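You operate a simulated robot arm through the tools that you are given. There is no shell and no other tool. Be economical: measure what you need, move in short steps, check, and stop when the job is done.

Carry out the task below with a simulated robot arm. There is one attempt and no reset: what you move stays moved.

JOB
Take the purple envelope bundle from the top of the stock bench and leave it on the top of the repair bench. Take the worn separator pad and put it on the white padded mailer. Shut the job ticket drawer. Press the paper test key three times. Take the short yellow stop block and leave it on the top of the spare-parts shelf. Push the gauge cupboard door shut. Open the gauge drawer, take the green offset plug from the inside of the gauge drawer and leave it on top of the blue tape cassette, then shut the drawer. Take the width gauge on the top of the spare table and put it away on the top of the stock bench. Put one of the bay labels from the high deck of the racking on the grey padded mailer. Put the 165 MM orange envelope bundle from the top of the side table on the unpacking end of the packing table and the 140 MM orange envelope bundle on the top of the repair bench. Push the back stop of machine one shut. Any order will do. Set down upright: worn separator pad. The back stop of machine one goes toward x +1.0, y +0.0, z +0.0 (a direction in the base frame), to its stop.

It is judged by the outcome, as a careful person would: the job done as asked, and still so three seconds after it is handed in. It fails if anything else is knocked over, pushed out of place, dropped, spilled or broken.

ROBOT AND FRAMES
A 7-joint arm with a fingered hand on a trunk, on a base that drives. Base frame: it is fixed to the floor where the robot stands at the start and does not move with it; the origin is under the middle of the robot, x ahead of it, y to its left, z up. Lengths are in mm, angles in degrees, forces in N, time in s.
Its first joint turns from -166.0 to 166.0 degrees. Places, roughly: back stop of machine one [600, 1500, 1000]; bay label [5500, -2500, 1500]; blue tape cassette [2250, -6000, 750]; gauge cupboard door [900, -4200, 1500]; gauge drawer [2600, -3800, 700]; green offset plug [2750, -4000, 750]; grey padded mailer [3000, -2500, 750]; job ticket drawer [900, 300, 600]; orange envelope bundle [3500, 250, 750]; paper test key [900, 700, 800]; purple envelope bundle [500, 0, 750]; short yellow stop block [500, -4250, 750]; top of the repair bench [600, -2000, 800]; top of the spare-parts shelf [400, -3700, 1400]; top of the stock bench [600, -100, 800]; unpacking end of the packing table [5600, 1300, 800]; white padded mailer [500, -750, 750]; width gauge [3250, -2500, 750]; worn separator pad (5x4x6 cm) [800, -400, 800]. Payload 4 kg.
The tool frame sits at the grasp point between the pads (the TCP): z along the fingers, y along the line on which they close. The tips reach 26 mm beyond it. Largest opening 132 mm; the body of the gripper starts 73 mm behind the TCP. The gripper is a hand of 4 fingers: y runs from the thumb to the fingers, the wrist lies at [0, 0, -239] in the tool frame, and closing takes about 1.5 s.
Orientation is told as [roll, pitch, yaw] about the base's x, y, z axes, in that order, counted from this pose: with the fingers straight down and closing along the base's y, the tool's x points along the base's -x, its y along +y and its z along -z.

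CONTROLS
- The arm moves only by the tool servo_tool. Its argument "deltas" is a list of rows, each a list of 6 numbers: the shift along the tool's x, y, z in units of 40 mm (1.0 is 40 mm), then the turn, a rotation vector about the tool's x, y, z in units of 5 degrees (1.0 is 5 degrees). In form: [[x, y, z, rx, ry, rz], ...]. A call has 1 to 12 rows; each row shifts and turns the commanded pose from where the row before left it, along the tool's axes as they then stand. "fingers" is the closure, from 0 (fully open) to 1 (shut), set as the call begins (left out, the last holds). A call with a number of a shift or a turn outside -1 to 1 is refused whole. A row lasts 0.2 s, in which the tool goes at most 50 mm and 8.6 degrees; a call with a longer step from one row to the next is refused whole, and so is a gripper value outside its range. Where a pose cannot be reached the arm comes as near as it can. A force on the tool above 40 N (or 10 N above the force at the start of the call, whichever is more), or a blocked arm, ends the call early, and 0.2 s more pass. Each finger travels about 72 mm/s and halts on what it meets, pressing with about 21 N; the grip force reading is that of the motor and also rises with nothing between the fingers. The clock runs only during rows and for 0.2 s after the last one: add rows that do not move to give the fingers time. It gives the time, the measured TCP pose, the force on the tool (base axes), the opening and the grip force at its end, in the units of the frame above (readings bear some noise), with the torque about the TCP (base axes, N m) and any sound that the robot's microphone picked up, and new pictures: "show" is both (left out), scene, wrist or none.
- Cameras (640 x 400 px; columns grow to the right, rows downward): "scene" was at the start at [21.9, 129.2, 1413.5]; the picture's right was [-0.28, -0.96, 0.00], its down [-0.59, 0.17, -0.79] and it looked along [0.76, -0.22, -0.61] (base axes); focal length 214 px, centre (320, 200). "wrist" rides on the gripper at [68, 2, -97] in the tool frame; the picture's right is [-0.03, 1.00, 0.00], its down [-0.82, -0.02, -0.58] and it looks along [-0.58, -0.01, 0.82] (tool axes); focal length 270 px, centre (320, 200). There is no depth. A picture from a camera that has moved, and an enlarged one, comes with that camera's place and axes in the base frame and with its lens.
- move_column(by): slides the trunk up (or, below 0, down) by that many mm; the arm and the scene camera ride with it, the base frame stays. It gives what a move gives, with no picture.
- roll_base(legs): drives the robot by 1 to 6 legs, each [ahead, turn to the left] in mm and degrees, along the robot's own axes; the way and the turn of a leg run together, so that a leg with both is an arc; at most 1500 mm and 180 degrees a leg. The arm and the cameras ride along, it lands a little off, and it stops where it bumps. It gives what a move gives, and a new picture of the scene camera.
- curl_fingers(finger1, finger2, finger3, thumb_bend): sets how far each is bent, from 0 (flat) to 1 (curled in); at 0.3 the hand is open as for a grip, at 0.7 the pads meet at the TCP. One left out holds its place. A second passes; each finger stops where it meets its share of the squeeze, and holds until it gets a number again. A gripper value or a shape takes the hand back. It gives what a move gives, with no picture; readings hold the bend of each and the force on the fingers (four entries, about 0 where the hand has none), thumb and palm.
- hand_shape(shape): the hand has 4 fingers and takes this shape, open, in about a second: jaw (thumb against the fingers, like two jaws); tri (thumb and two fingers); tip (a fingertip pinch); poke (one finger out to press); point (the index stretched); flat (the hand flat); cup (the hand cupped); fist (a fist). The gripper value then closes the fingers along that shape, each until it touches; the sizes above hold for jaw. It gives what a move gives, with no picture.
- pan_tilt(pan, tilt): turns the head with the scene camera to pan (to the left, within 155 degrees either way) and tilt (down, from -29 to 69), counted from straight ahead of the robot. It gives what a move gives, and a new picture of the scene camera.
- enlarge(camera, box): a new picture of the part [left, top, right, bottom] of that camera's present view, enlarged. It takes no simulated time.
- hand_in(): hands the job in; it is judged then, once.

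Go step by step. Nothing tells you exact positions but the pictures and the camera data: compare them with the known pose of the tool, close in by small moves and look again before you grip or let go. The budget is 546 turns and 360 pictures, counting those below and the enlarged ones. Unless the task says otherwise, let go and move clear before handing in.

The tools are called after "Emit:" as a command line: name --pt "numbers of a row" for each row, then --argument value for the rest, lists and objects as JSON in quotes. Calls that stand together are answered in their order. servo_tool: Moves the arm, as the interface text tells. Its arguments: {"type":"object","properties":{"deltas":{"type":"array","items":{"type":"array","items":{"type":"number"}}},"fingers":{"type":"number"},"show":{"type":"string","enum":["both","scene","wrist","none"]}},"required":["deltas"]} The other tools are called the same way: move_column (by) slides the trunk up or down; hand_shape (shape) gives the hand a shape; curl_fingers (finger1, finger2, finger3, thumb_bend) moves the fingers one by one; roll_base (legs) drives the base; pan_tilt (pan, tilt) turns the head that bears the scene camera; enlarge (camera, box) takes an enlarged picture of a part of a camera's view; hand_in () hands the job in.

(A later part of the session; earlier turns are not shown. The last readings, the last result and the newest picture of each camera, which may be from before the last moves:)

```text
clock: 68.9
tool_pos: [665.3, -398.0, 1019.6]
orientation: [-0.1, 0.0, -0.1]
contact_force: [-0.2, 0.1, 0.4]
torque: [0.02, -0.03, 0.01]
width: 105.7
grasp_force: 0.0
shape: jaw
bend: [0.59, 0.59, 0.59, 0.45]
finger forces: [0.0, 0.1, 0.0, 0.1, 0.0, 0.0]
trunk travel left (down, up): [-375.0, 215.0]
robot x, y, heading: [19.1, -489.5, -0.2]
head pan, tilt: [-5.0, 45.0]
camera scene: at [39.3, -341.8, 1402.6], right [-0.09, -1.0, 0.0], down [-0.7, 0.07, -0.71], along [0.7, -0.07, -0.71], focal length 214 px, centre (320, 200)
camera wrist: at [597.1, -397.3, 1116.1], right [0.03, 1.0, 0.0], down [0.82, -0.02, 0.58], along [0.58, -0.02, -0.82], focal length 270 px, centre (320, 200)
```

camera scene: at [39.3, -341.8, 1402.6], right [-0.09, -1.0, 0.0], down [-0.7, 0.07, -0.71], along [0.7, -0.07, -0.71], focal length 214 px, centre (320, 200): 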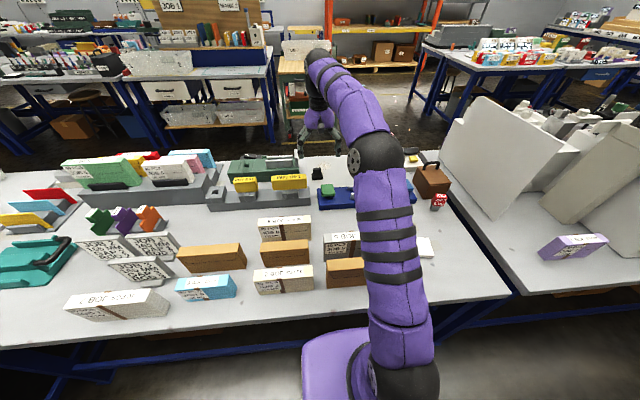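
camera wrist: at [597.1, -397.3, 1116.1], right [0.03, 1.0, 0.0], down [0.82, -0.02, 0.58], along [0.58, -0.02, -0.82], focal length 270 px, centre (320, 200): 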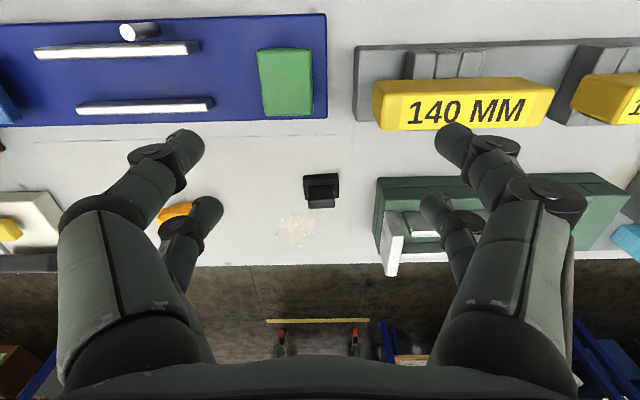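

The pad is at about [794, -402]. I try to reach over it with the tool vertical.

Emit:
servo_tool --pt "-0.8 -0.02 0.3 0 0 0" --pt "-0.8 -0.02 0.3 0 0 0" --pt "-0.8 0 0.3 0 0 0" --pt "-0.8 0 0.3 0 0 0" --pt "0 0 0 0 0 0" --show "wrist"

Emit:
enlarge --camera "wrist" --box '[240, 60, 400, 260]'

```text
clock: 70.1
tool_pos: [719.4, -408.5, 971.2]
orientation: [0.0, 0.0, 0.0]
contact_force: [0.2, -0.6, -0.2]
torque: [0.0, 0.05, 0.0]
width: 105.4
grasp_force: 0.0
shape: jaw
bend: [0.59, 0.59, 0.59, 0.45]
finger forces: [0.1, 0.0, 0.0, 0.0, 0.1, 0.1]
out of reach, approached as far as the arm can: row 2, 3, 4
trunk travel left (down, up): [-375.0, 215.0]
robot x, y, heading: [16.2, -487.3, -0.2]
head pan, tilt: [-5.0, 45.0]
camera wrist: at [651.1, -407.8, 1068.0], right [0.03, 1.0, 0.0], down [0.82, -0.02, 0.58], along [0.58, -0.02, -0.82], focal length 270 px, centre (320, 200)
```

wrist: 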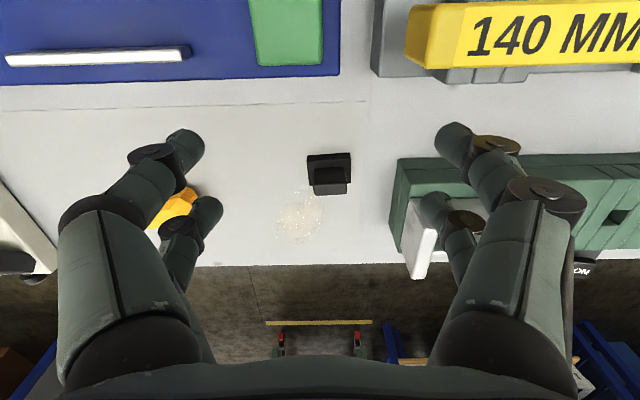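

```text
2.00 times, centred on (320, 160) of wrist
camera zoom: at [651.1, -407.8, 1068.0], right [0.03, 1.0, 0.0], down [0.82, -0.02, 0.58], along [0.58, -0.02, -0.82], focal length 541 px, centre (320, 280)
```

zoom: 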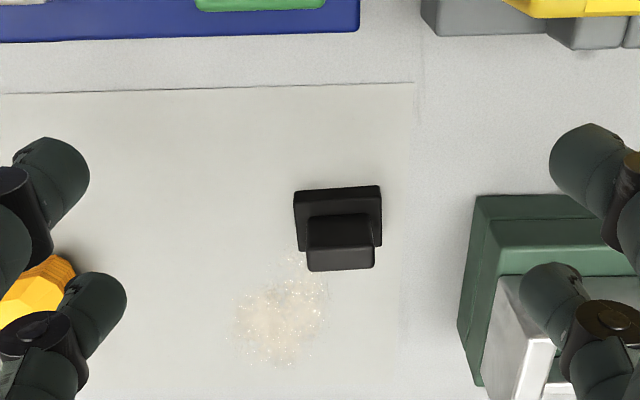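

The vertical tool falls short. I raise the trunk and tilt the tool outwards for more reach.

Emit:
move_column --by 190

Emit:
servo_tool --pt "0 0 0 0 -1 0" --pt "0 0 0 0 -1 0" --pt "0 0 0 0 -1 0" --pt "0 0 0 0 -1 0" --pt "0 0 0 0 -1 0" --pt "0 0 0 0 0 0" --show "none"

```text
clock: 72.2
tool_pos: [719.0, -408.1, 1160.6]
orientation: [0.0, -0.1, -0.1]
contact_force: [0.7, 1.0, -0.2]
torque: [0.02, 0.02, 0.04]
width: 105.4
grasp_force: 0.1
shape: jaw
bend: [0.59, 0.59, 0.59, 0.45]
finger forces: [0.0, 0.0, 0.0, 0.0, 0.0, 0.0]
trunk travel left (down, up): [-565.0, 25.0]
robot x, y, heading: [22.6, -488.0, -0.5]
head pan, tilt: [-5.0, 45.0]
```

```text
clock: 73.6
tool_pos: [720.7, -409.0, 1161.6]
orientation: [0.0, -25.2, -0.1]
contact_force: [-0.9, 0.5, 0.0]
torque: [0.0, -0.01, 0.04]
width: 105.2
grasp_force: 0.1
shape: jaw
bend: [0.59, 0.59, 0.59, 0.45]
finger forces: [0.1, 0.0, 0.0, 0.1, 0.0, 0.0]
trunk travel left (down, up): [-565.0, 25.0]
robot x, y, heading: [19.2, -488.1, -0.3]
head pan, tilt: [-5.0, 45.0]
```

Emit:
servo_tool --pt "0.19 0.02 0.826 0 0 0" --pt "0.19 0.02 0.826 0 0 0" --pt "0.19 0.02 0.826 0 0 0" --pt "0.19 0.02 0.826 0 0 0" --pt "0.19 0.02 0.826 0 0 0" --pt "0.19 0.02 0.826 0 0 0" --pt "0.19 0.02 0.826 0 0 0" --pt "0 0 0 0 0 0" --show "wrist"

```text
clock: 75.4
tool_pos: [771.0, -401.2, 929.0]
orientation: [0.0, -25.0, 0.0]
contact_force: [-0.1, -0.2, -0.5]
torque: [0.03, 0.0, 0.0]
width: 105.3
grasp_force: 0.0
shape: jaw
bend: [0.59, 0.59, 0.59, 0.45]
finger forces: [0.0, 0.0, 0.0, 0.0, 0.0, 0.0]
trunk travel left (down, up): [-565.0, 25.0]
robot x, y, heading: [19.9, -482.7, -0.4]
head pan, tilt: [-5.0, 45.0]
camera wrist: at [667.5, -400.8, 987.5], right [0.02, 1.0, 0.01], down [0.5, -0.02, 0.87], along [0.87, -0.02, -0.5], focal length 270 px, centre (320, 200)
```

wrist: 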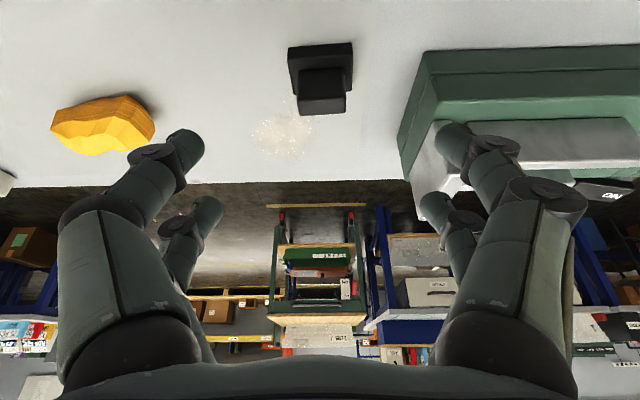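

Emit:
servo_tool --pt "0.13 0 0.6 0 0 0" --pt "0.13 0 0.6 0 0 0" --pt "0.14 0 0.5 0 0 0" --pt "0 0 0.4 0 0 0" --pt "0 0 0.3 0 0 0" --pt "0 0 0 0 0 0" --fingers 0.45 --show "wrist"

```text
clock: 76.8
tool_pos: [795.7, -402.1, 836.6]
orientation: [0.1, -25.0, 0.0]
contact_force: [-0.6, -0.5, 0.0]
torque: [-0.03, -0.01, -0.03]
width: 72.8
grasp_force: 0.0
shape: jaw
bend: [0.72, 0.72, 0.72, 0.7]
finger forces: [0.0, 0.0, 0.0, 0.0, 0.0, 0.1]
trunk travel left (down, up): [-565.0, 25.0]
robot x, y, heading: [21.5, -490.1, -0.4]
head pan, tilt: [-5.0, 45.0]
camera wrist: at [692.7, -402.1, 895.2], right [0.02, 1.0, 0.01], down [0.5, -0.02, 0.87], along [0.87, -0.02, -0.5], focal length 270 px, centre (320, 200)
```

wrist: 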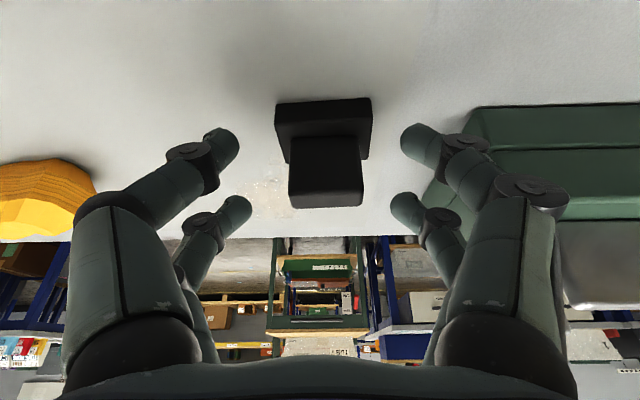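

Emit:
servo_tool --pt "0.1 0 0.2 0 0 0" --pt "0.11 0 0.2 0 0 0" --pt "0 0 0 0 0 0" --show "none"

Emit:
servo_tool --pt "0 0 0 0 0 0" --pt "0 0 0 0 0 0" --pt "0 0 0 0 0 0" --pt "0 0 0 0 0 0" --pt "0 0 0 0 0 0" --fingers 1 --show "wrist"

```text
clock: 77.6
tool_pos: [795.8, -402.9, 818.1]
orientation: [-0.2, -25.0, 0.1]
contact_force: [-0.4, -1.2, -0.1]
torque: [0.01, -0.02, 0.01]
width: 73.1
grasp_force: 0.0
shape: jaw
bend: [0.72, 0.72, 0.72, 0.7]
finger forces: [0.0, 0.0, 0.1, 0.0, 0.0, 0.0]
trunk travel left (down, up): [-565.0, 25.0]
robot x, y, heading: [21.0, -487.2, -0.5]
head pan, tilt: [-5.0, 45.0]
```

```text
clock: 78.8
tool_pos: [795.2, -402.8, 818.5]
orientation: [0.0, -25.1, -0.1]
contact_force: [-1.8, -0.2, 4.4]
torque: [-0.15, -0.03, -0.01]
width: 8.4
grasp_force: 20.6
shape: jaw
bend: [0.73, 0.73, 0.74, 0.75]
finger forces: [20.7, 14.5, 24.7, 0.0, 14.7, 0.1]
trunk travel left (down, up): [-565.0, 25.0]
robot x, y, heading: [17.2, -493.0, -0.3]
head pan, tilt: [-5.0, 45.0]
camera wrist: at [691.8, -402.3, 877.5], right [0.02, 1.0, 0.01], down [0.49, -0.02, 0.87], along [0.87, -0.02, -0.49], focal length 270 px, centre (320, 200)
```

wrist: 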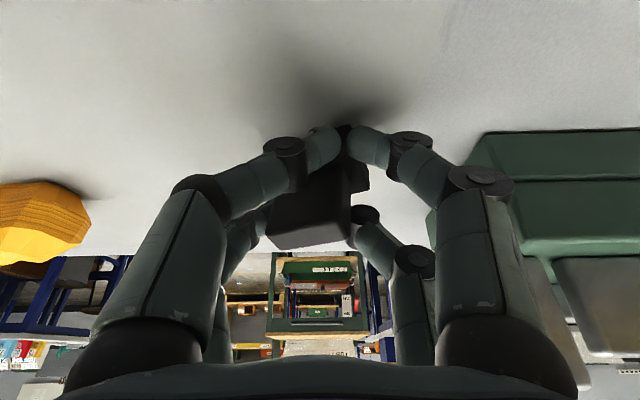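

The near fingers seem to have pinched ahead of the pad. I open again and look.

Emit:
servo_tool --pt "0 0 0 0 0 0" --pt "0 0 0 0 0 0" --pt "0 0 0 0 0 0" --pt "0 0 0 0 0 0" --pt "0 0 0 0 0 0" --fingers 0.4 --show "wrist"

Emit:
enlarge --camera "wrist" --box '[220, 60, 420, 260]'

```text
clock: 80.0
tool_pos: [796.0, -402.6, 818.0]
orientation: [0.0, -25.0, 0.0]
contact_force: [0.0, -0.1, -0.4]
torque: [-0.01, 0.01, 0.02]
width: 78.5
grasp_force: 0.1
shape: jaw
bend: [0.71, 0.71, 0.71, 0.7]
finger forces: [0.0, 0.1, 0.1, 0.1, 0.0, 0.0]
trunk travel left (down, up): [-565.0, 25.0]
robot x, y, heading: [19.7, -489.7, -0.3]
head pan, tilt: [-5.0, 45.0]
camera wrist: at [691.9, -402.4, 876.9], right [0.02, 1.0, 0.01], down [0.5, -0.02, 0.87], along [0.87, -0.02, -0.5], focal length 270 px, centre (320, 200)
```

wrist: 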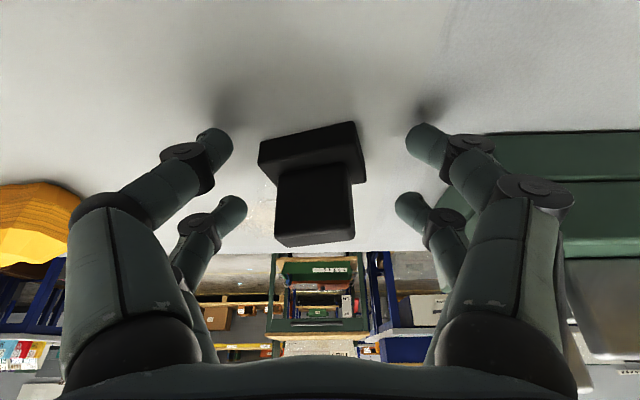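

```text
2.00 times, centred on (320, 160) of wrist
camera zoom: at [691.9, -402.4, 876.9], right [0.02, 1.0, 0.01], down [0.5, -0.02, 0.87], along [0.87, -0.02, -0.5], focal length 541 px, centre (320, 280)
```

zoom: 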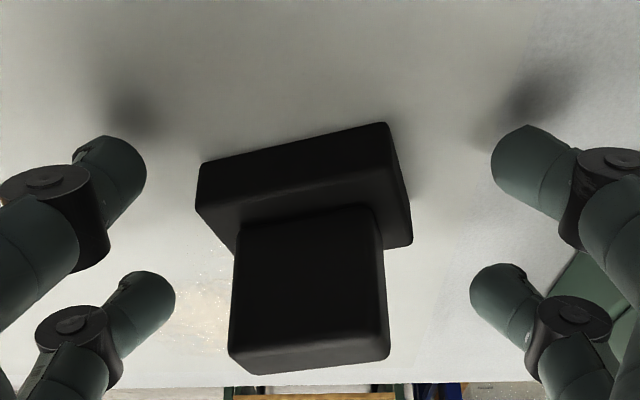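

The pad was nudged and turned about 10°, but still stands. The finger rows sit about ±22 mm from the TCP, so I back off and test the "tip" pinch shape.

Emit:
servo_tool --pt "0 0 -0.6 0 0 0" --pt "0 0 -0.9 0 0 0" --pt "0 0 -0.9 0 0 0" --show "none"

Emit:
hand_shape --shape "tip"

Emit:
servo_tool --pt "0 0 0 0 0 0" --show "wrist"

```text
clock: 80.8
tool_pos: [751.8, -405.2, 904.9]
orientation: [0.1, -25.0, -0.1]
contact_force: [-0.3, 0.4, -0.4]
torque: [0.03, 0.02, 0.04]
width: 78.8
grasp_force: 0.0
shape: jaw
bend: [0.71, 0.71, 0.71, 0.7]
finger forces: [0.0, 0.1, 0.0, 0.1, 0.1, 0.0]
trunk travel left (down, up): [-565.0, 25.0]
robot x, y, heading: [17.2, -488.4, -0.1]
head pan, tilt: [-5.0, 45.0]
```

```text
clock: 81.7
tool_pos: [752.3, -405.1, 903.5]
orientation: [0.1, -25.0, 0.0]
contact_force: [0.0, -0.4, -0.1]
torque: [-0.02, 0.01, 0.01]
width: 131.9
grasp_force: 0.1
shape: tip
bend: [0.3, 0.3, 0.3, 0.3]
finger forces: [0.0, 0.0, 0.1, 0.1, 0.0, 0.1]
trunk travel left (down, up): [-565.0, 25.0]
robot x, y, heading: [19.4, -488.7, -0.6]
head pan, tilt: [-5.0, 45.0]
```

```text
clock: 82.1
tool_pos: [752.5, -404.9, 904.6]
orientation: [0.0, -25.1, 0.0]
contact_force: [-0.2, -0.3, 0.5]
torque: [-0.02, 0.0, 0.0]
width: 132.1
grasp_force: 0.1
shape: tip
bend: [0.3, 0.3, 0.3, 0.3]
finger forces: [0.1, 0.0, 0.0, 0.1, 0.0, 0.0]
trunk travel left (down, up): [-565.0, 25.0]
robot x, y, heading: [18.0, -491.4, -0.4]
head pan, tilt: [-5.0, 45.0]
camera wrist: at [649.3, -404.6, 963.4], right [0.02, 1.0, 0.01], down [0.5, -0.02, 0.87], along [0.87, -0.02, -0.5], focal length 270 px, centre (320, 200)
```

wrist: 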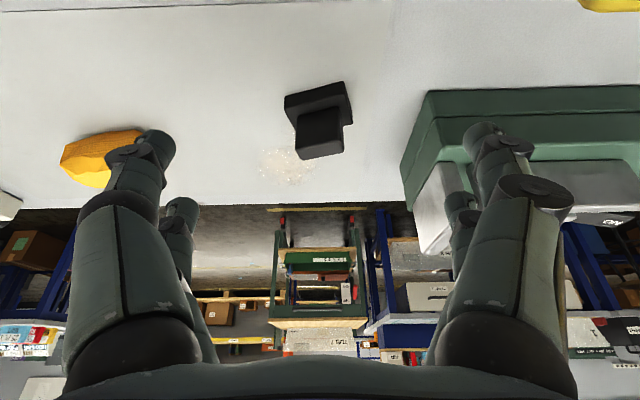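

Emit:
servo_tool --pt "0 0 0 0 0 0" --pt "0 0 0 0 0 0" --pt "0 0 0 0 0 0" --pt "0 0 0 0 0 0" --pt "0 0 0 0 0 0" --fingers 0.6 --show "wrist"

Emit:
hand_shape --shape "tri"

Emit:
servo_tool --pt "0 0 0 0 0 0" --pt "0 0 0 0 0 0" --pt "0 0 0 0 0 0" --pt "0 0 0 0 0 0" --pt "0 0 0 0 0 0" --fingers 0.6 --show "wrist"

```text
clock: 83.3
tool_pos: [752.4, -405.8, 903.9]
orientation: [0.0, -25.1, 0.0]
contact_force: [0.2, -0.1, 0.0]
torque: [0.0, -0.03, 0.0]
width: 53.4
grasp_force: 0.1
shape: tip
bend: [0.73, 0.73, 0.73, 0.7]
finger forces: [0.1, 0.1, 0.0, 0.0, 0.0, 0.0]
trunk travel left (down, up): [-565.0, 25.0]
robot x, y, heading: [18.0, -489.4, -0.2]
head pan, tilt: [-5.0, 45.0]
camera wrist: at [649.4, -404.6, 963.4], right [0.02, 1.0, 0.01], down [0.5, -0.02, 0.87], along [0.87, -0.02, -0.5], focal length 270 px, centre (320, 200)
```

wrist: 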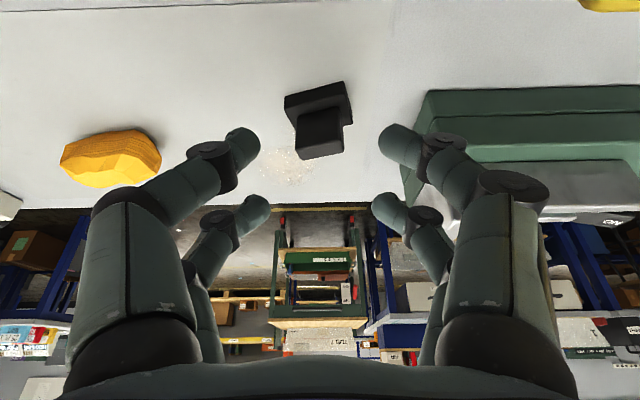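

```text
clock: 84.2
tool_pos: [752.5, -405.2, 904.5]
orientation: [0.0, -25.0, 0.0]
contact_force: [0.7, -0.2, -0.2]
torque: [-0.03, 0.02, 0.02]
width: 132.1
grasp_force: 0.1
shape: tri
bend: [0.3, 0.3, 0.3, 0.3]
finger forces: [0.0, 0.0, 0.0, 0.1, 0.0, 0.0]
trunk travel left (down, up): [-565.0, 25.0]
robot x, y, heading: [18.4, -488.3, -0.3]
head pan, tilt: [-5.0, 45.0]
```

```text
clock: 85.4
tool_pos: [752.1, -404.7, 905.0]
orientation: [0.0, -25.0, 0.0]
contact_force: [-0.1, 0.2, 0.2]
torque: [-0.01, 0.02, -0.04]
width: 53.3
grasp_force: 0.1
shape: tri
bend: [0.73, 0.73, 0.73, 0.7]
finger forces: [0.0, 0.1, 0.0, 0.0, 0.1, 0.1]
trunk travel left (down, up): [-565.0, 25.0]
robot x, y, heading: [19.0, -485.9, -0.2]
head pan, tilt: [-5.0, 45.0]
camera wrist: at [649.4, -404.6, 963.4], right [0.02, 1.0, 0.01], down [0.5, -0.02, 0.87], along [0.87, -0.02, -0.5], focal length 270 px, centre (320, 200)
```

wrist: 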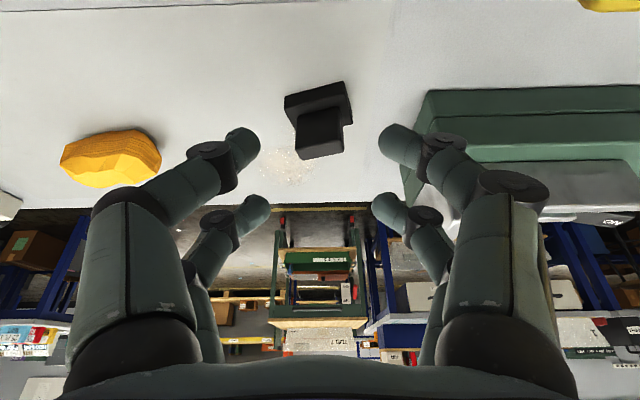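

The digits look like two pairs; I will put the near pair at the middle of the pad. I turn the hand 17° to line up and move closer.

Emit:
hand_shape --shape "jaw"

Emit:
servo_tool --pt "0 0 0 -0.36 0 -0.77" --pt "0 0 0 -0.36 0 -0.77" --pt "0 0 0 -0.36 0 -0.77" --pt "0 0 0 -0.36 0 -0.77" --pt "-0.3 -0.16 0.54 0 0 0" --pt "-0.3 -0.16 0.54 0 0 0" --pt "-0.29 -0.16 0.54 0 0 0" --pt "0 0 0 0 0 0" --fingers 0.4 --show "wrist"

```text
clock: 86.3
tool_pos: [751.9, -406.2, 905.5]
orientation: [0.0, -24.9, 0.0]
contact_force: [-0.9, -0.2, -0.6]
torque: [0.0, 0.01, 0.0]
width: 131.7
grasp_force: 0.1
shape: jaw
bend: [0.3, 0.3, 0.3, 0.3]
finger forces: [0.1, 0.1, 0.0, 0.0, 0.0, 0.1]
trunk travel left (down, up): [-565.0, 25.0]
robot x, y, heading: [21.3, -489.6, -0.4]
head pan, tilt: [-5.0, 45.0]
```

```text
clock: 88.1
tool_pos: [816.0, -401.8, 860.3]
orientation: [0.0, -25.1, 16.9]
contact_force: [0.5, 0.8, -0.3]
torque: [0.05, -0.01, -0.01]
width: 79.8
grasp_force: 0.0
shape: jaw
bend: [0.71, 0.71, 0.71, 0.7]
finger forces: [0.0, 0.1, 0.1, 0.0, 0.1, 0.2]
trunk travel left (down, up): [-565.0, 25.0]
robot x, y, heading: [18.4, -491.7, -0.7]
head pan, tilt: [-5.0, 45.0]
camera wrist: at [716.6, -431.6, 919.3], right [-0.27, 0.96, 0.01], down [0.48, 0.12, 0.87], along [0.83, 0.24, -0.5], focal length 270 px, centre (320, 200)
```

wrist: 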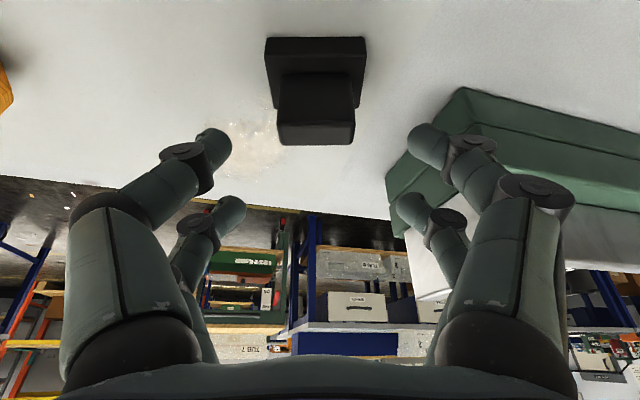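

Emit:
servo_tool --pt "0.11 0 0.24 0 0 0" --pt "0.11 0 0.23 0 0 0" --pt "0.11 0 0.23 0 0 0" --pt "0 0 0 0 0 0" --fingers 0.47 --show "wrist"

```text
clock: 89.1
tool_pos: [815.6, -404.5, 829.5]
orientation: [0.1, -25.0, 16.9]
contact_force: [0.8, -0.5, 0.9]
torque: [0.03, 0.03, 0.01]
width: 70.6
grasp_force: 0.1
shape: jaw
bend: [0.72, 0.72, 0.72, 0.7]
finger forces: [0.0, 0.0, 0.0, 0.1, 0.1, 0.0]
trunk travel left (down, up): [-565.0, 25.0]
robot x, y, heading: [17.2, -490.0, -0.4]
head pan, tilt: [-5.0, 45.0]
camera wrist: at [716.5, -433.6, 888.8], right [-0.27, 0.96, 0.01], down [0.48, 0.12, 0.87], along [0.83, 0.24, -0.5], focal length 270 px, centre (320, 200)
```

wrist: 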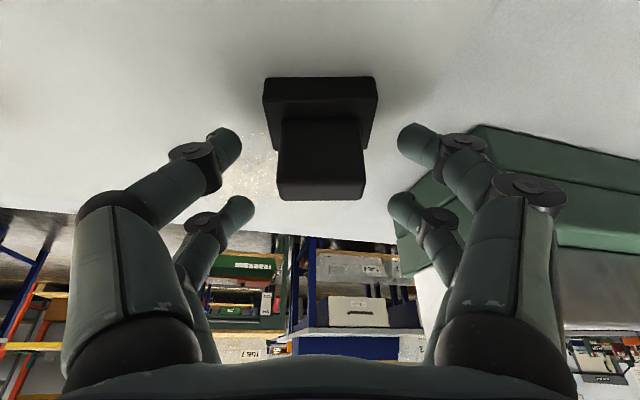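

Emit:
servo_tool --pt "0 0 0 0 0 0" --pt "0 0 0 0 0 0" --pt "0 0 0 0 0 0" --pt "0 0 0 0 0 0" --pt "0 0 0 0 0 0" --fingers 1 --show "wrist"

```text
clock: 90.3
tool_pos: [817.0, -404.7, 830.0]
orientation: [-0.1, -25.1, 17.0]
contact_force: [0.1, -0.3, 0.4]
torque: [0.05, 0.01, 0.0]
width: 17.1
grasp_force: 21.2
shape: jaw
bend: [0.73, 0.62, 0.62, 0.7]
finger forces: [18.3, 0.0, 0.0, 0.1, 18.0, 0.1]
trunk travel left (down, up): [-565.0, 25.0]
robot x, y, heading: [20.1, -487.0, -0.0]
head pan, tilt: [-5.0, 45.0]
camera wrist: at [716.4, -433.6, 888.9], right [-0.27, 0.96, 0.01], down [0.48, 0.12, 0.87], along [0.83, 0.24, -0.5], focal length 270 px, centre (320, 200)
```

wrist: 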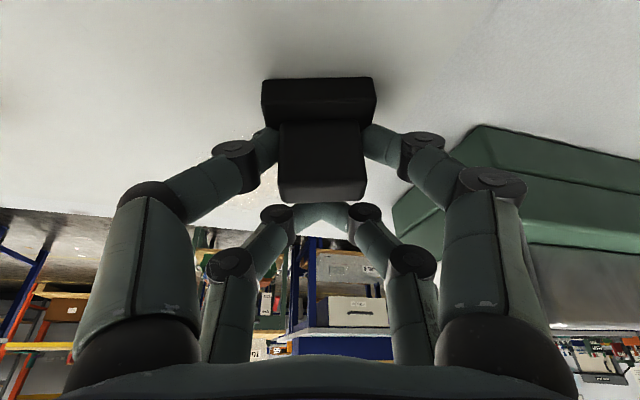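

The near pair now holds the pad. I lift a bit and check.

Emit:
servo_tool --pt "-0.11 0 -0.24 0 0 0" --pt "-0.11 0 -0.24 0 0 0" --pt "-0.2 0 -0.45 0 0 0" --pt "-0.4 0 -0.86 0 0 0" --pt "-0.4 0 -0.86 0 0 0" --pt "0 0 0 0 0 0" --show "wrist"

```text
clock: 91.7
tool_pos: [815.8, -404.9, 946.2]
orientation: [0.0, -24.9, 17.0]
contact_force: [-0.7, 0.6, 0.4]
torque: [-0.03, 0.02, 0.0]
width: 17.2
grasp_force: 21.0
shape: jaw
bend: [0.73, 0.62, 0.62, 0.7]
finger forces: [18.2, 0.0, 0.0, 0.0, 18.0, 0.0]
trunk travel left (down, up): [-565.0, 25.0]
robot x, y, heading: [20.8, -488.2, -0.2]
head pan, tilt: [-5.0, 45.0]
camera wrist: at [716.2, -434.5, 1005.5], right [-0.27, 0.96, 0.01], down [0.48, 0.13, 0.87], along [0.83, 0.24, -0.5], focal length 270 px, centre (320, 200)
```

wrist: 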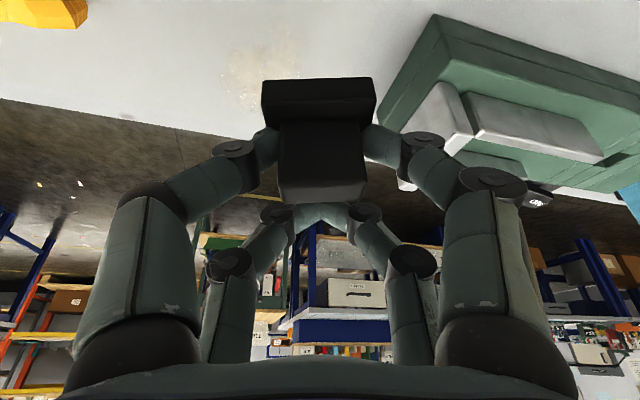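

Held steadily. I swing it round toward the white mailer, keeping the tilt.

Emit:
servo_tool --pt "0.3 0 -0.6 0 0 0" --pt "0.3 0 -0.6 0 0 0" --pt "0 0 0 0.414 0 0.886" --pt "0 0 0 0.414 0 0.886" --pt "0 0 0 0.414 0 0.886" --pt "0 0 0 0.414 0 0.886" --pt "0 0 0 0.414 0 0.886" --pt "0 0 0 0.414 0 0.886" --pt "0 0 0 0.414 0 0.886" --pt "0 0 0 0.414 0 0.886" --pt "0 0 0 0.414 0 0.886" --pt "0 0 0 0 0 0" --show "none"

```text
clock: 94.3
tool_pos: [776.0, -417.4, 979.7]
orientation: [-0.1, -25.0, -27.1]
contact_force: [0.3, 0.1, 0.2]
torque: [-0.03, 0.03, 0.01]
width: 17.0
grasp_force: 21.3
shape: jaw
bend: [0.73, 0.62, 0.62, 0.7]
finger forces: [18.1, 0.1, 0.0, 0.0, 18.0, 0.0]
trunk travel left (down, up): [-565.0, 25.0]
robot x, y, heading: [15.4, -488.0, -0.2]
head pan, tilt: [-5.0, 45.0]
```

Emit:
servo_tool --pt "0.426 -0.932 -0.249 0 0 0" --pt "0.426 -0.932 -0.249 0 0 0" --pt "0.426 -0.932 -0.249 0 0 0" --pt "0.426 -0.932 -0.249 0 0 0" --pt "0.426 -0.932 -0.249 0 0 0" --pt "0.426 -0.932 -0.249 0 0 0" --pt "0.426 -0.932 -0.249 0 0 0" --pt "0.426 -0.932 -0.249 0 0 0" --pt "0.426 -0.932 -0.249 0 0 0" --pt "0.426 -0.932 -0.249 0 0 0" --pt "0.426 -0.932 -0.249 0 0 0" --pt "0 0 0 0 0 0" --show "both"

```text
clock: 96.9
tool_pos: [395.4, -683.3, 1000.5]
orientation: [-0.1, -24.9, -26.8]
contact_force: [-0.4, -0.2, -0.3]
torque: [-0.03, -0.02, -0.02]
width: 16.3
grasp_force: 21.1
shape: jaw
bend: [0.74, 0.62, 0.62, 0.7]
finger forces: [19.5, 0.1, 0.0, 0.1, 18.5, 0.1]
trunk travel left (down, up): [-565.0, 25.0]
robot x, y, heading: [18.9, -487.8, -0.3]
head pan, tilt: [-5.0, 45.0]
camera scene: at [39.7, -340.9, 1592.6], right [-0.09, -1.0, 0.0], down [-0.7, 0.06, -0.71], along [0.7, -0.07, -0.71], focal length 214 px, centre (320, 200)
camera wrist: at [304.7, -635.7, 1060.0], right [0.47, 0.88, 0.01], down [0.43, -0.24, 0.87], along [0.77, -0.41, -0.5], focal length 270 px, centre (320, 200)
```

scene: 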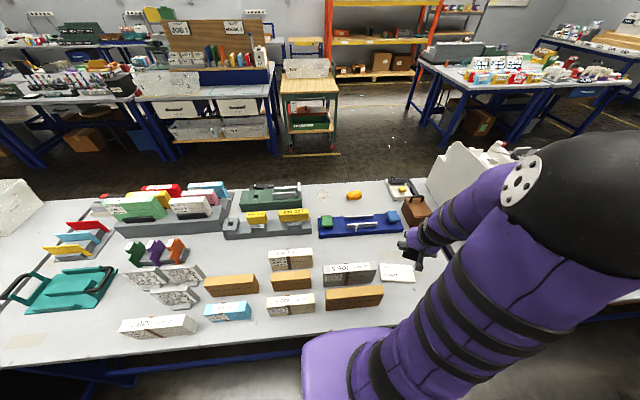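
wrist: 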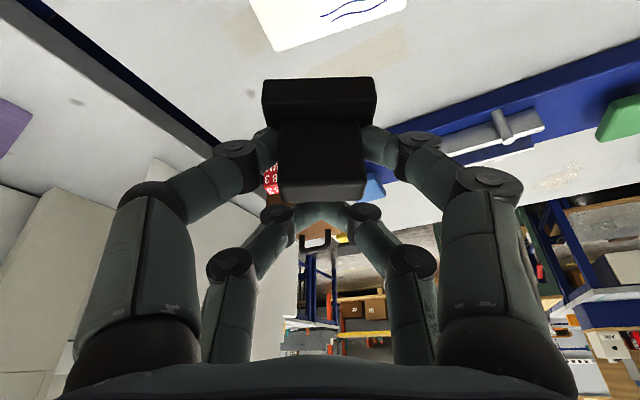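

Emit:
enlarge --camera "scene" --box '[340, 220, 460, 310]'

```text
4.44 times, centred on (400, 265) of scene
camera zoom: at [39.7, -340.9, 1592.6], right [-0.09, -1.0, 0.0], down [-0.7, 0.06, -0.71], along [0.7, -0.07, -0.71], focal length 953 px, centre (-36, -89)
```

zoom: 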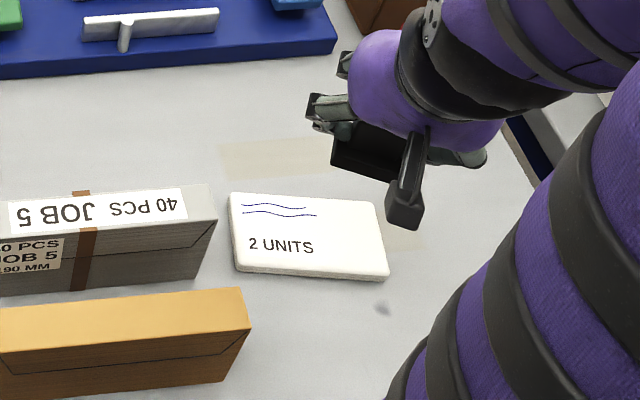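

Emit:
servo_tool --pt "0.3 0 0.78 0 0 0" --pt "0.32 0 0.78 0 0 0" --pt "0.32 0 0.75 0 0 0" --pt "0.15 0 0.35 0 0 0" --pt "0 0 0 0 0 0" --show "scene"

Emit:
enlarge --camera "scene" --box '[340, 220, 460, 310]'

```text
clock: 98.1
tool_pos: [401.1, -684.6, 887.8]
orientation: [0.0, -25.1, -27.0]
contact_force: [0.8, -0.9, -0.6]
torque: [-0.02, -0.02, 0.0]
width: 16.5
grasp_force: 21.3
shape: jaw
bend: [0.74, 0.62, 0.62, 0.7]
finger forces: [19.2, 0.0, 0.0, 0.0, 18.4, 0.0]
trunk travel left (down, up): [-565.0, 25.0]
robot x, y, heading: [17.1, -488.7, -0.3]
head pan, tilt: [-5.0, 45.0]
camera scene: at [39.3, -341.9, 1592.7], right [-0.09, -1.0, 0.0], down [-0.7, 0.07, -0.71], along [0.7, -0.07, -0.71], focal length 214 px, centre (320, 200)
```

scene: 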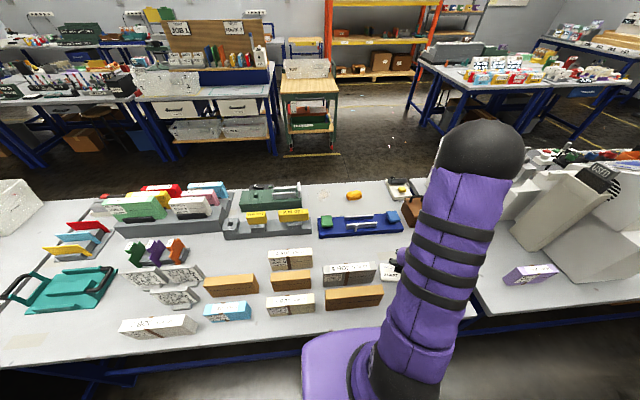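

```text
4.44 times, centred on (400, 265) of scene
camera zoom: at [39.3, -341.9, 1592.7], right [-0.09, -1.0, 0.0], down [-0.7, 0.07, -0.71], along [0.7, -0.07, -0.71], focal length 953 px, centre (-36, -89)
```

zoom: 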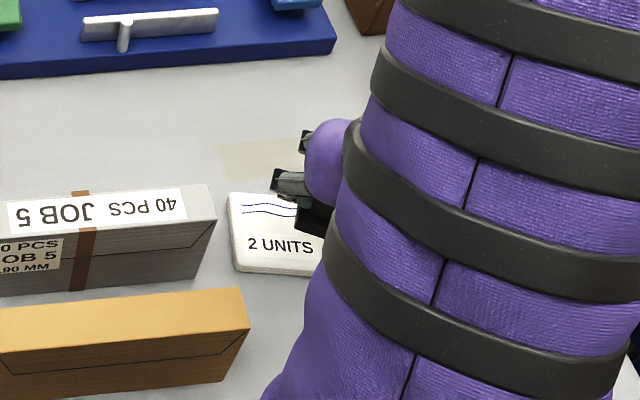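

Emit:
servo_tool --pt "0.127 0 0.27 0 0 0" --pt "0.127 0 0.27 0 0 0" --pt "0.04 0 0.09 0 0 0" --pt "0.04 0 0.09 0 0 0" --pt "0.04 0 0.09 0 0 0" --pt "0.04 0 0.09 0 0 0" --pt "0 0 0 0 0 0" --show "wrist"

```text
clock: 99.7
tool_pos: [402.3, -685.7, 848.5]
orientation: [0.0, -25.1, -27.0]
contact_force: [-0.1, -0.9, 4.9]
torque: [0.1, 0.04, -0.02]
width: 16.7
grasp_force: 21.7
shape: jaw
bend: [0.74, 0.62, 0.62, 0.7]
finger forces: [23.9, 0.0, 0.0, 0.0, 20.1, 0.0]
trunk travel left (down, up): [-565.0, 25.0]
robot x, y, heading: [15.6, -488.5, -0.3]
head pan, tilt: [-5.0, 45.0]
camera wrist: at [310.6, -639.1, 906.2], right [0.48, 0.88, 0.01], down [0.43, -0.24, 0.87], along [0.77, -0.41, -0.49], focal length 270 px, centre (320, 200)
```

wrist: 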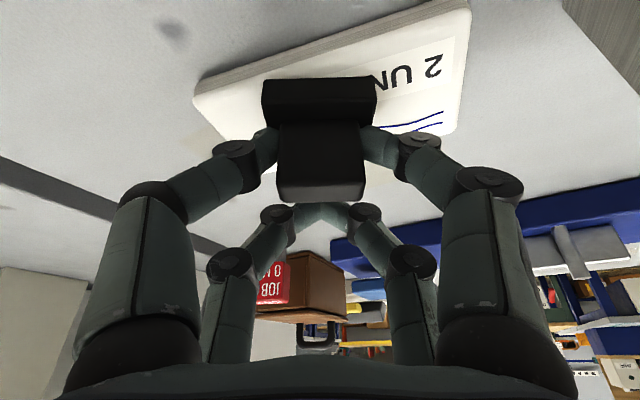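

It rests on the mailer but near its front edge; I lift a little, shift 12 mm inward and set down again.

Emit:
servo_tool --pt "-0.106 0 -0.226 0 0 0" --pt "-0.2 0.225 0.09 0 0 0" --pt "0.06 0 0.11 0 0 0" --pt "0.04 0 0.09 0 0 0" --pt "0.02 0 0.045 0 0 0" --pt "0 0 0 0 0 0" --show "wrist"

```text
clock: 101.1
tool_pos: [413.8, -682.4, 847.9]
orientation: [0.0, -25.2, -27.1]
contact_force: [-1.4, 0.8, 16.4]
torque: [0.3, 0.07, -0.02]
width: 17.0
grasp_force: 20.9
shape: jaw
bend: [0.75, 0.62, 0.62, 0.7]
finger forces: [32.5, 0.1, 0.0, 0.0, 22.1, 0.0]
trunk travel left (down, up): [-565.0, 25.0]
robot x, y, heading: [19.4, -486.0, -0.2]
head pan, tilt: [-5.0, 45.0]
camera wrist: at [321.9, -634.5, 905.3], right [0.48, 0.88, 0.01], down [0.43, -0.24, 0.87], along [0.77, -0.41, -0.49], focal length 270 px, centre (320, 200)
```

wrist: 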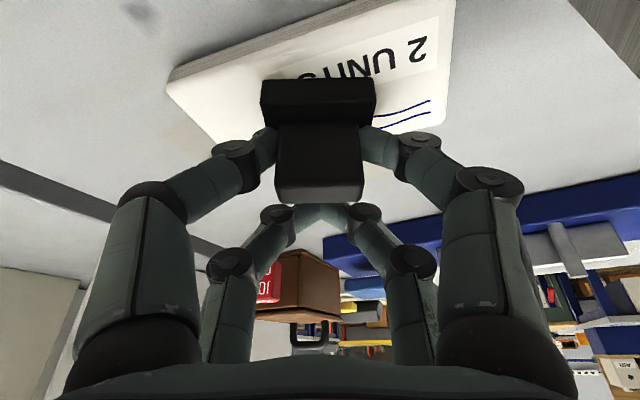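

Emit:
servo_tool --pt "-0.01 0 -0.025 0 0 0" --pt "0 0 0 0 0 0" --pt "0 0 0 0 0 0" --pt "0 0 0 0 0 0" --pt "0 0 0 0 0 0" --fingers 0.42 --show "none"

Emit:
servo_tool --pt "0 0 -0.5 0 0 0" --pt "0 0 -0.7 0 0 0" --pt "0 0 -0.9 0 0 0" --pt "0 0 -0.9 0 0 0" --pt "0 0 0 0 0 0" --show "wrist"

```text
clock: 102.3
tool_pos: [412.7, -682.2, 846.7]
orientation: [0.0, -24.9, -27.0]
contact_force: [0.1, -0.9, -0.9]
torque: [-0.03, 0.0, 0.0]
width: 76.0
grasp_force: 0.0
shape: jaw
bend: [0.72, 0.72, 0.72, 0.7]
finger forces: [0.0, 0.0, 0.0, 0.0, 0.0, 0.1]
trunk travel left (down, up): [-565.0, 25.0]
robot x, y, heading: [17.1, -487.7, -0.3]
head pan, tilt: [-5.0, 45.0]
```

```text
clock: 103.5
tool_pos: [394.5, -679.2, 960.2]
orientation: [0.1, -24.8, -27.0]
contact_force: [1.1, 0.5, 0.2]
torque: [-0.03, 0.01, -0.01]
width: 76.2
grasp_force: 0.0
shape: jaw
bend: [0.72, 0.72, 0.72, 0.7]
finger forces: [0.0, 0.0, 0.1, 0.0, 0.0, 0.0]
out of reach, approached as far as the arm can: row 2, 3, 4
trunk travel left (down, up): [-565.0, 25.0]
robot x, y, heading: [18.2, -488.0, -0.1]
head pan, tilt: [-5.0, 45.0]
camera wrist: at [304.1, -631.8, 1018.5], right [0.47, 0.88, 0.01], down [0.43, -0.24, 0.87], along [0.77, -0.41, -0.5], focal length 270 px, centre (320, 200)
```

wrist: 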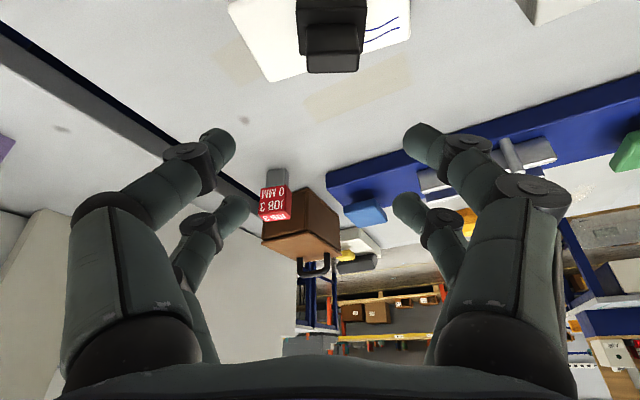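

The pad stands upright on the mailer. I straighten the tool, lower the trunk and head down the aisle to explore the far end.

Emit:
servo_tool --pt "0 0 0 0 1 0" --pt "0 0 0 0 1 0" --pt "0 0 0 0 1 0" --pt "0 0 0 0 1 0" --pt "0 0 0 0 1 0" --pt "0 0 -0.5 0 0 0" --pt "0 0 -0.5 0 0 0" --pt "0 0 0 0 0 0" --show "none"

Emit:
servo_tool --pt "0 0.8 0 0 0 -0.9" --pt "0 0.8 0 0 0 -0.9" --pt "0 0.8 0 0 0 -0.9" --pt "0 0.8 0 0 0 -0.9" --pt "0 0.8 0 0 0 -0.9" --pt "0 0.8 0 0 0 -0.9" --show "none"

Emit:
roll_base --legs '[[-320, 0], [0, -90], [1450, 0]]'

Emit:
pan_tilt --pan 0 --tilt 10

Emit:
pan_tilt --pan 55 --tilt 15

```text
clock: 105.3
tool_pos: [398.2, -677.3, 998.6]
orientation: [0.0, 0.1, -27.0]
contact_force: [0.2, -0.2, 0.6]
torque: [-0.01, -0.01, -0.01]
width: 76.1
grasp_force: 0.0
shape: jaw
bend: [0.72, 0.72, 0.72, 0.7]
finger forces: [0.0, 0.1, 0.0, 0.0, 0.1, 0.0]
trunk travel left (down, up): [-565.0, 25.0]
robot x, y, heading: [16.7, -486.5, -0.4]
head pan, tilt: [-5.0, 45.0]
```

```text
clock: 106.7
tool_pos: [448.4, -492.4, 998.1]
orientation: [0.0, 0.1, 0.0]
contact_force: [-0.1, 0.4, 0.2]
torque: [0.03, 0.01, 0.01]
width: 76.0
grasp_force: 0.0
shape: jaw
bend: [0.72, 0.72, 0.72, 0.7]
finger forces: [0.0, 0.1, 0.0, 0.0, 0.0, 0.0]
trunk travel left (down, up): [-565.0, 25.0]
robot x, y, heading: [18.6, -489.3, -0.3]
head pan, tilt: [-5.0, 45.0]
```

```text
clock: 119.6
tool_pos: [-404.5, -2376.4, 996.6]
orientation: [0.0, 0.0, -92.6]
contact_force: [0.7, 0.0, 0.8]
torque: [0.01, 0.0, 0.02]
width: 76.3
grasp_force: 0.1
shape: jaw
bend: [0.72, 0.72, 0.72, 0.7]
finger forces: [0.0, 0.0, 0.1, 0.0, 0.0, 0.0]
trunk travel left (down, up): [-565.0, 25.0]
robot x, y, heading: [-383.8, -1947.0, -93.1]
head pan, tilt: [-5.0, 45.0]
camera scene: at [-236.8, -1976.6, 1592.7], right [-0.99, 0.14, 0.0], down [0.1, 0.7, -0.71], along [-0.1, -0.7, -0.71], focal length 214 px, centre (320, 200)
```

scene: 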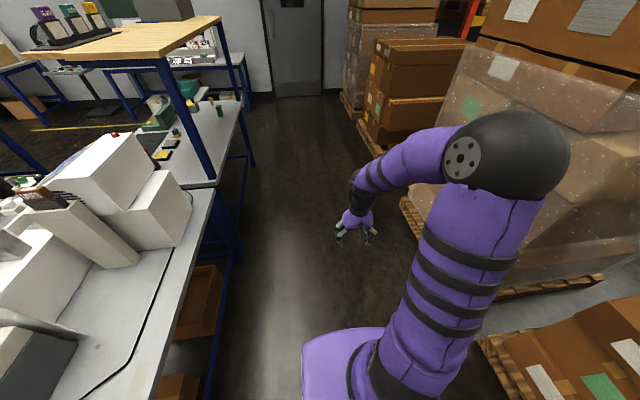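

```text
clock: 120.6
tool_pos: [-405.8, -2378.3, 998.8]
orientation: [0.0, -0.1, -92.6]
contact_force: [-0.1, -0.2, -0.3]
torque: [0.01, 0.02, -0.02]
width: 76.0
grasp_force: 0.2
shape: jaw
bend: [0.72, 0.72, 0.72, 0.7]
finger forces: [0.1, 0.0, 0.0, 0.0, 0.0, 0.0]
trunk travel left (down, up): [-565.0, 25.0]
robot x, y, heading: [-381.2, -1951.8, -93.0]
head pan, tilt: [0.0, 10.0]
camera scene: at [-230.3, -1988.9, 1647.6], right [-1.0, 0.05, 0.0], down [0.01, 0.17, -0.98], along [-0.05, -0.98, -0.17], focal length 214 px, centre (320, 200)
```

scene: 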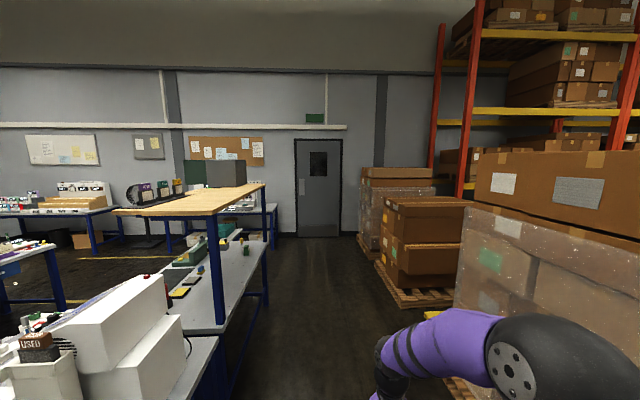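

```text
clock: 121.9
tool_pos: [-405.4, -2377.2, 996.3]
orientation: [-0.1, 0.0, -92.6]
contact_force: [-0.2, 0.6, 0.7]
torque: [0.0, 0.0, -0.04]
width: 76.3
grasp_force: 0.0
shape: jaw
bend: [0.72, 0.72, 0.72, 0.7]
finger forces: [0.1, 0.0, 0.0, 0.0, 0.0, 0.1]
trunk travel left (down, up): [-565.0, 25.0]
robot x, y, heading: [-380.4, -1951.0, -93.2]
head pan, tilt: [55.0, 15.0]
camera scene: at [-151.9, -1953.4, 1639.5], right [-0.61, -0.79, 0.0], down [-0.2, 0.16, -0.97], along [0.76, -0.59, -0.26], focal length 214 px, centre (320, 200)
```

scene: 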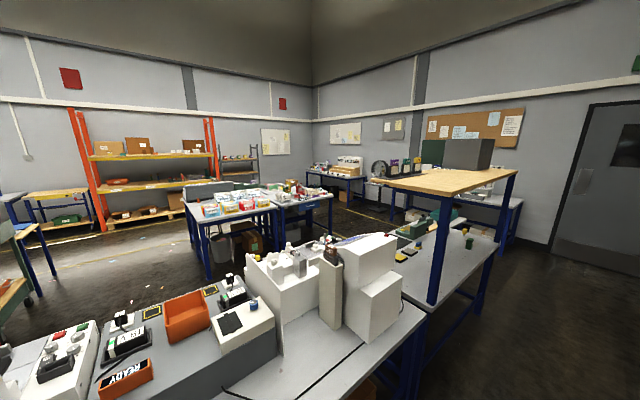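

Emit:
roll_base --legs '[[1350, 3]]'

Emit:
pan_tilt --pan 80 --tilt 15

Emit:
pan_tilt --pan 45 --tilt 30

```text
clock: 128.6
tool_pos: [-421.9, -3709.7, 997.9]
orientation: [0.0, 0.1, -90.1]
contact_force: [-0.9, 0.7, -0.6]
torque: [0.01, 0.03, -0.01]
width: 76.2
grasp_force: 0.0
shape: jaw
bend: [0.72, 0.72, 0.72, 0.7]
finger forces: [0.0, 0.0, 0.0, 0.0, 0.0, 0.0]
trunk travel left (down, up): [-565.0, 25.0]
robot x, y, heading: [-418.4, -3282.0, -90.3]
head pan, tilt: [55.0, 15.0]
camera scene: at [-188.0, -3275.0, 1639.5], right [-0.58, -0.82, 0.0], down [-0.21, 0.15, -0.97], along [0.79, -0.56, -0.26], focal length 214 px, centre (320, 200)
```

scene: 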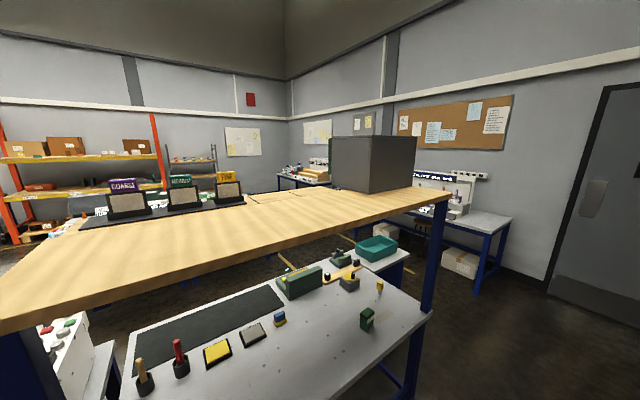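

```text
clock: 129.4
tool_pos: [-422.0, -3709.3, 997.5]
orientation: [0.0, 0.0, -89.9]
contact_force: [-0.6, 0.0, 0.3]
torque: [-0.03, 0.05, -0.02]
width: 76.5
grasp_force: 0.0
shape: jaw
bend: [0.72, 0.72, 0.72, 0.7]
finger forces: [0.1, 0.0, 0.1, 0.0, 0.1, 0.1]
trunk travel left (down, up): [-565.0, 25.0]
robot x, y, heading: [-415.0, -3281.2, -90.2]
head pan, tilt: [80.0, 15.0]
camera scene: at [-172.4, -3237.7, 1639.5], right [-0.18, -0.98, 0.0], down [-0.25, 0.05, -0.97], along [0.95, -0.17, -0.26], focal length 214 px, centre (320, 200)
```

scene: 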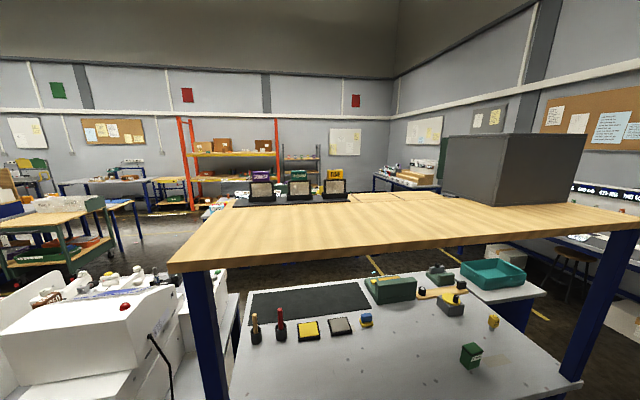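

```text
clock: 130.5
tool_pos: [-421.8, -3709.5, 997.9]
orientation: [0.0, 0.1, -90.1]
contact_force: [-0.5, 0.3, 0.0]
torque: [0.01, 0.0, -0.01]
width: 76.3
grasp_force: 0.2
shape: jaw
bend: [0.72, 0.72, 0.72, 0.7]
finger forces: [0.1, 0.0, 0.0, 0.0, 0.0, 0.0]
trunk travel left (down, up): [-565.0, 25.0]
robot x, y, heading: [-413.6, -3280.1, -90.3]
head pan, tilt: [45.0, 30.0]
camera scene: at [-200.6, -3285.1, 1615.3], right [-0.71, -0.7, 0.0], down [-0.35, 0.35, -0.87], along [0.61, -0.61, -0.5], focal length 214 px, centre (320, 200)
```

scene: 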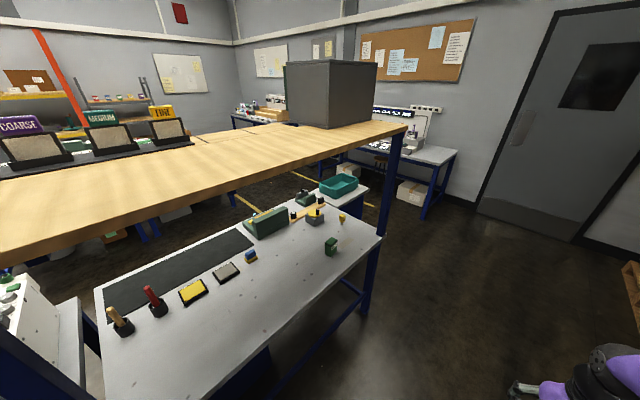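

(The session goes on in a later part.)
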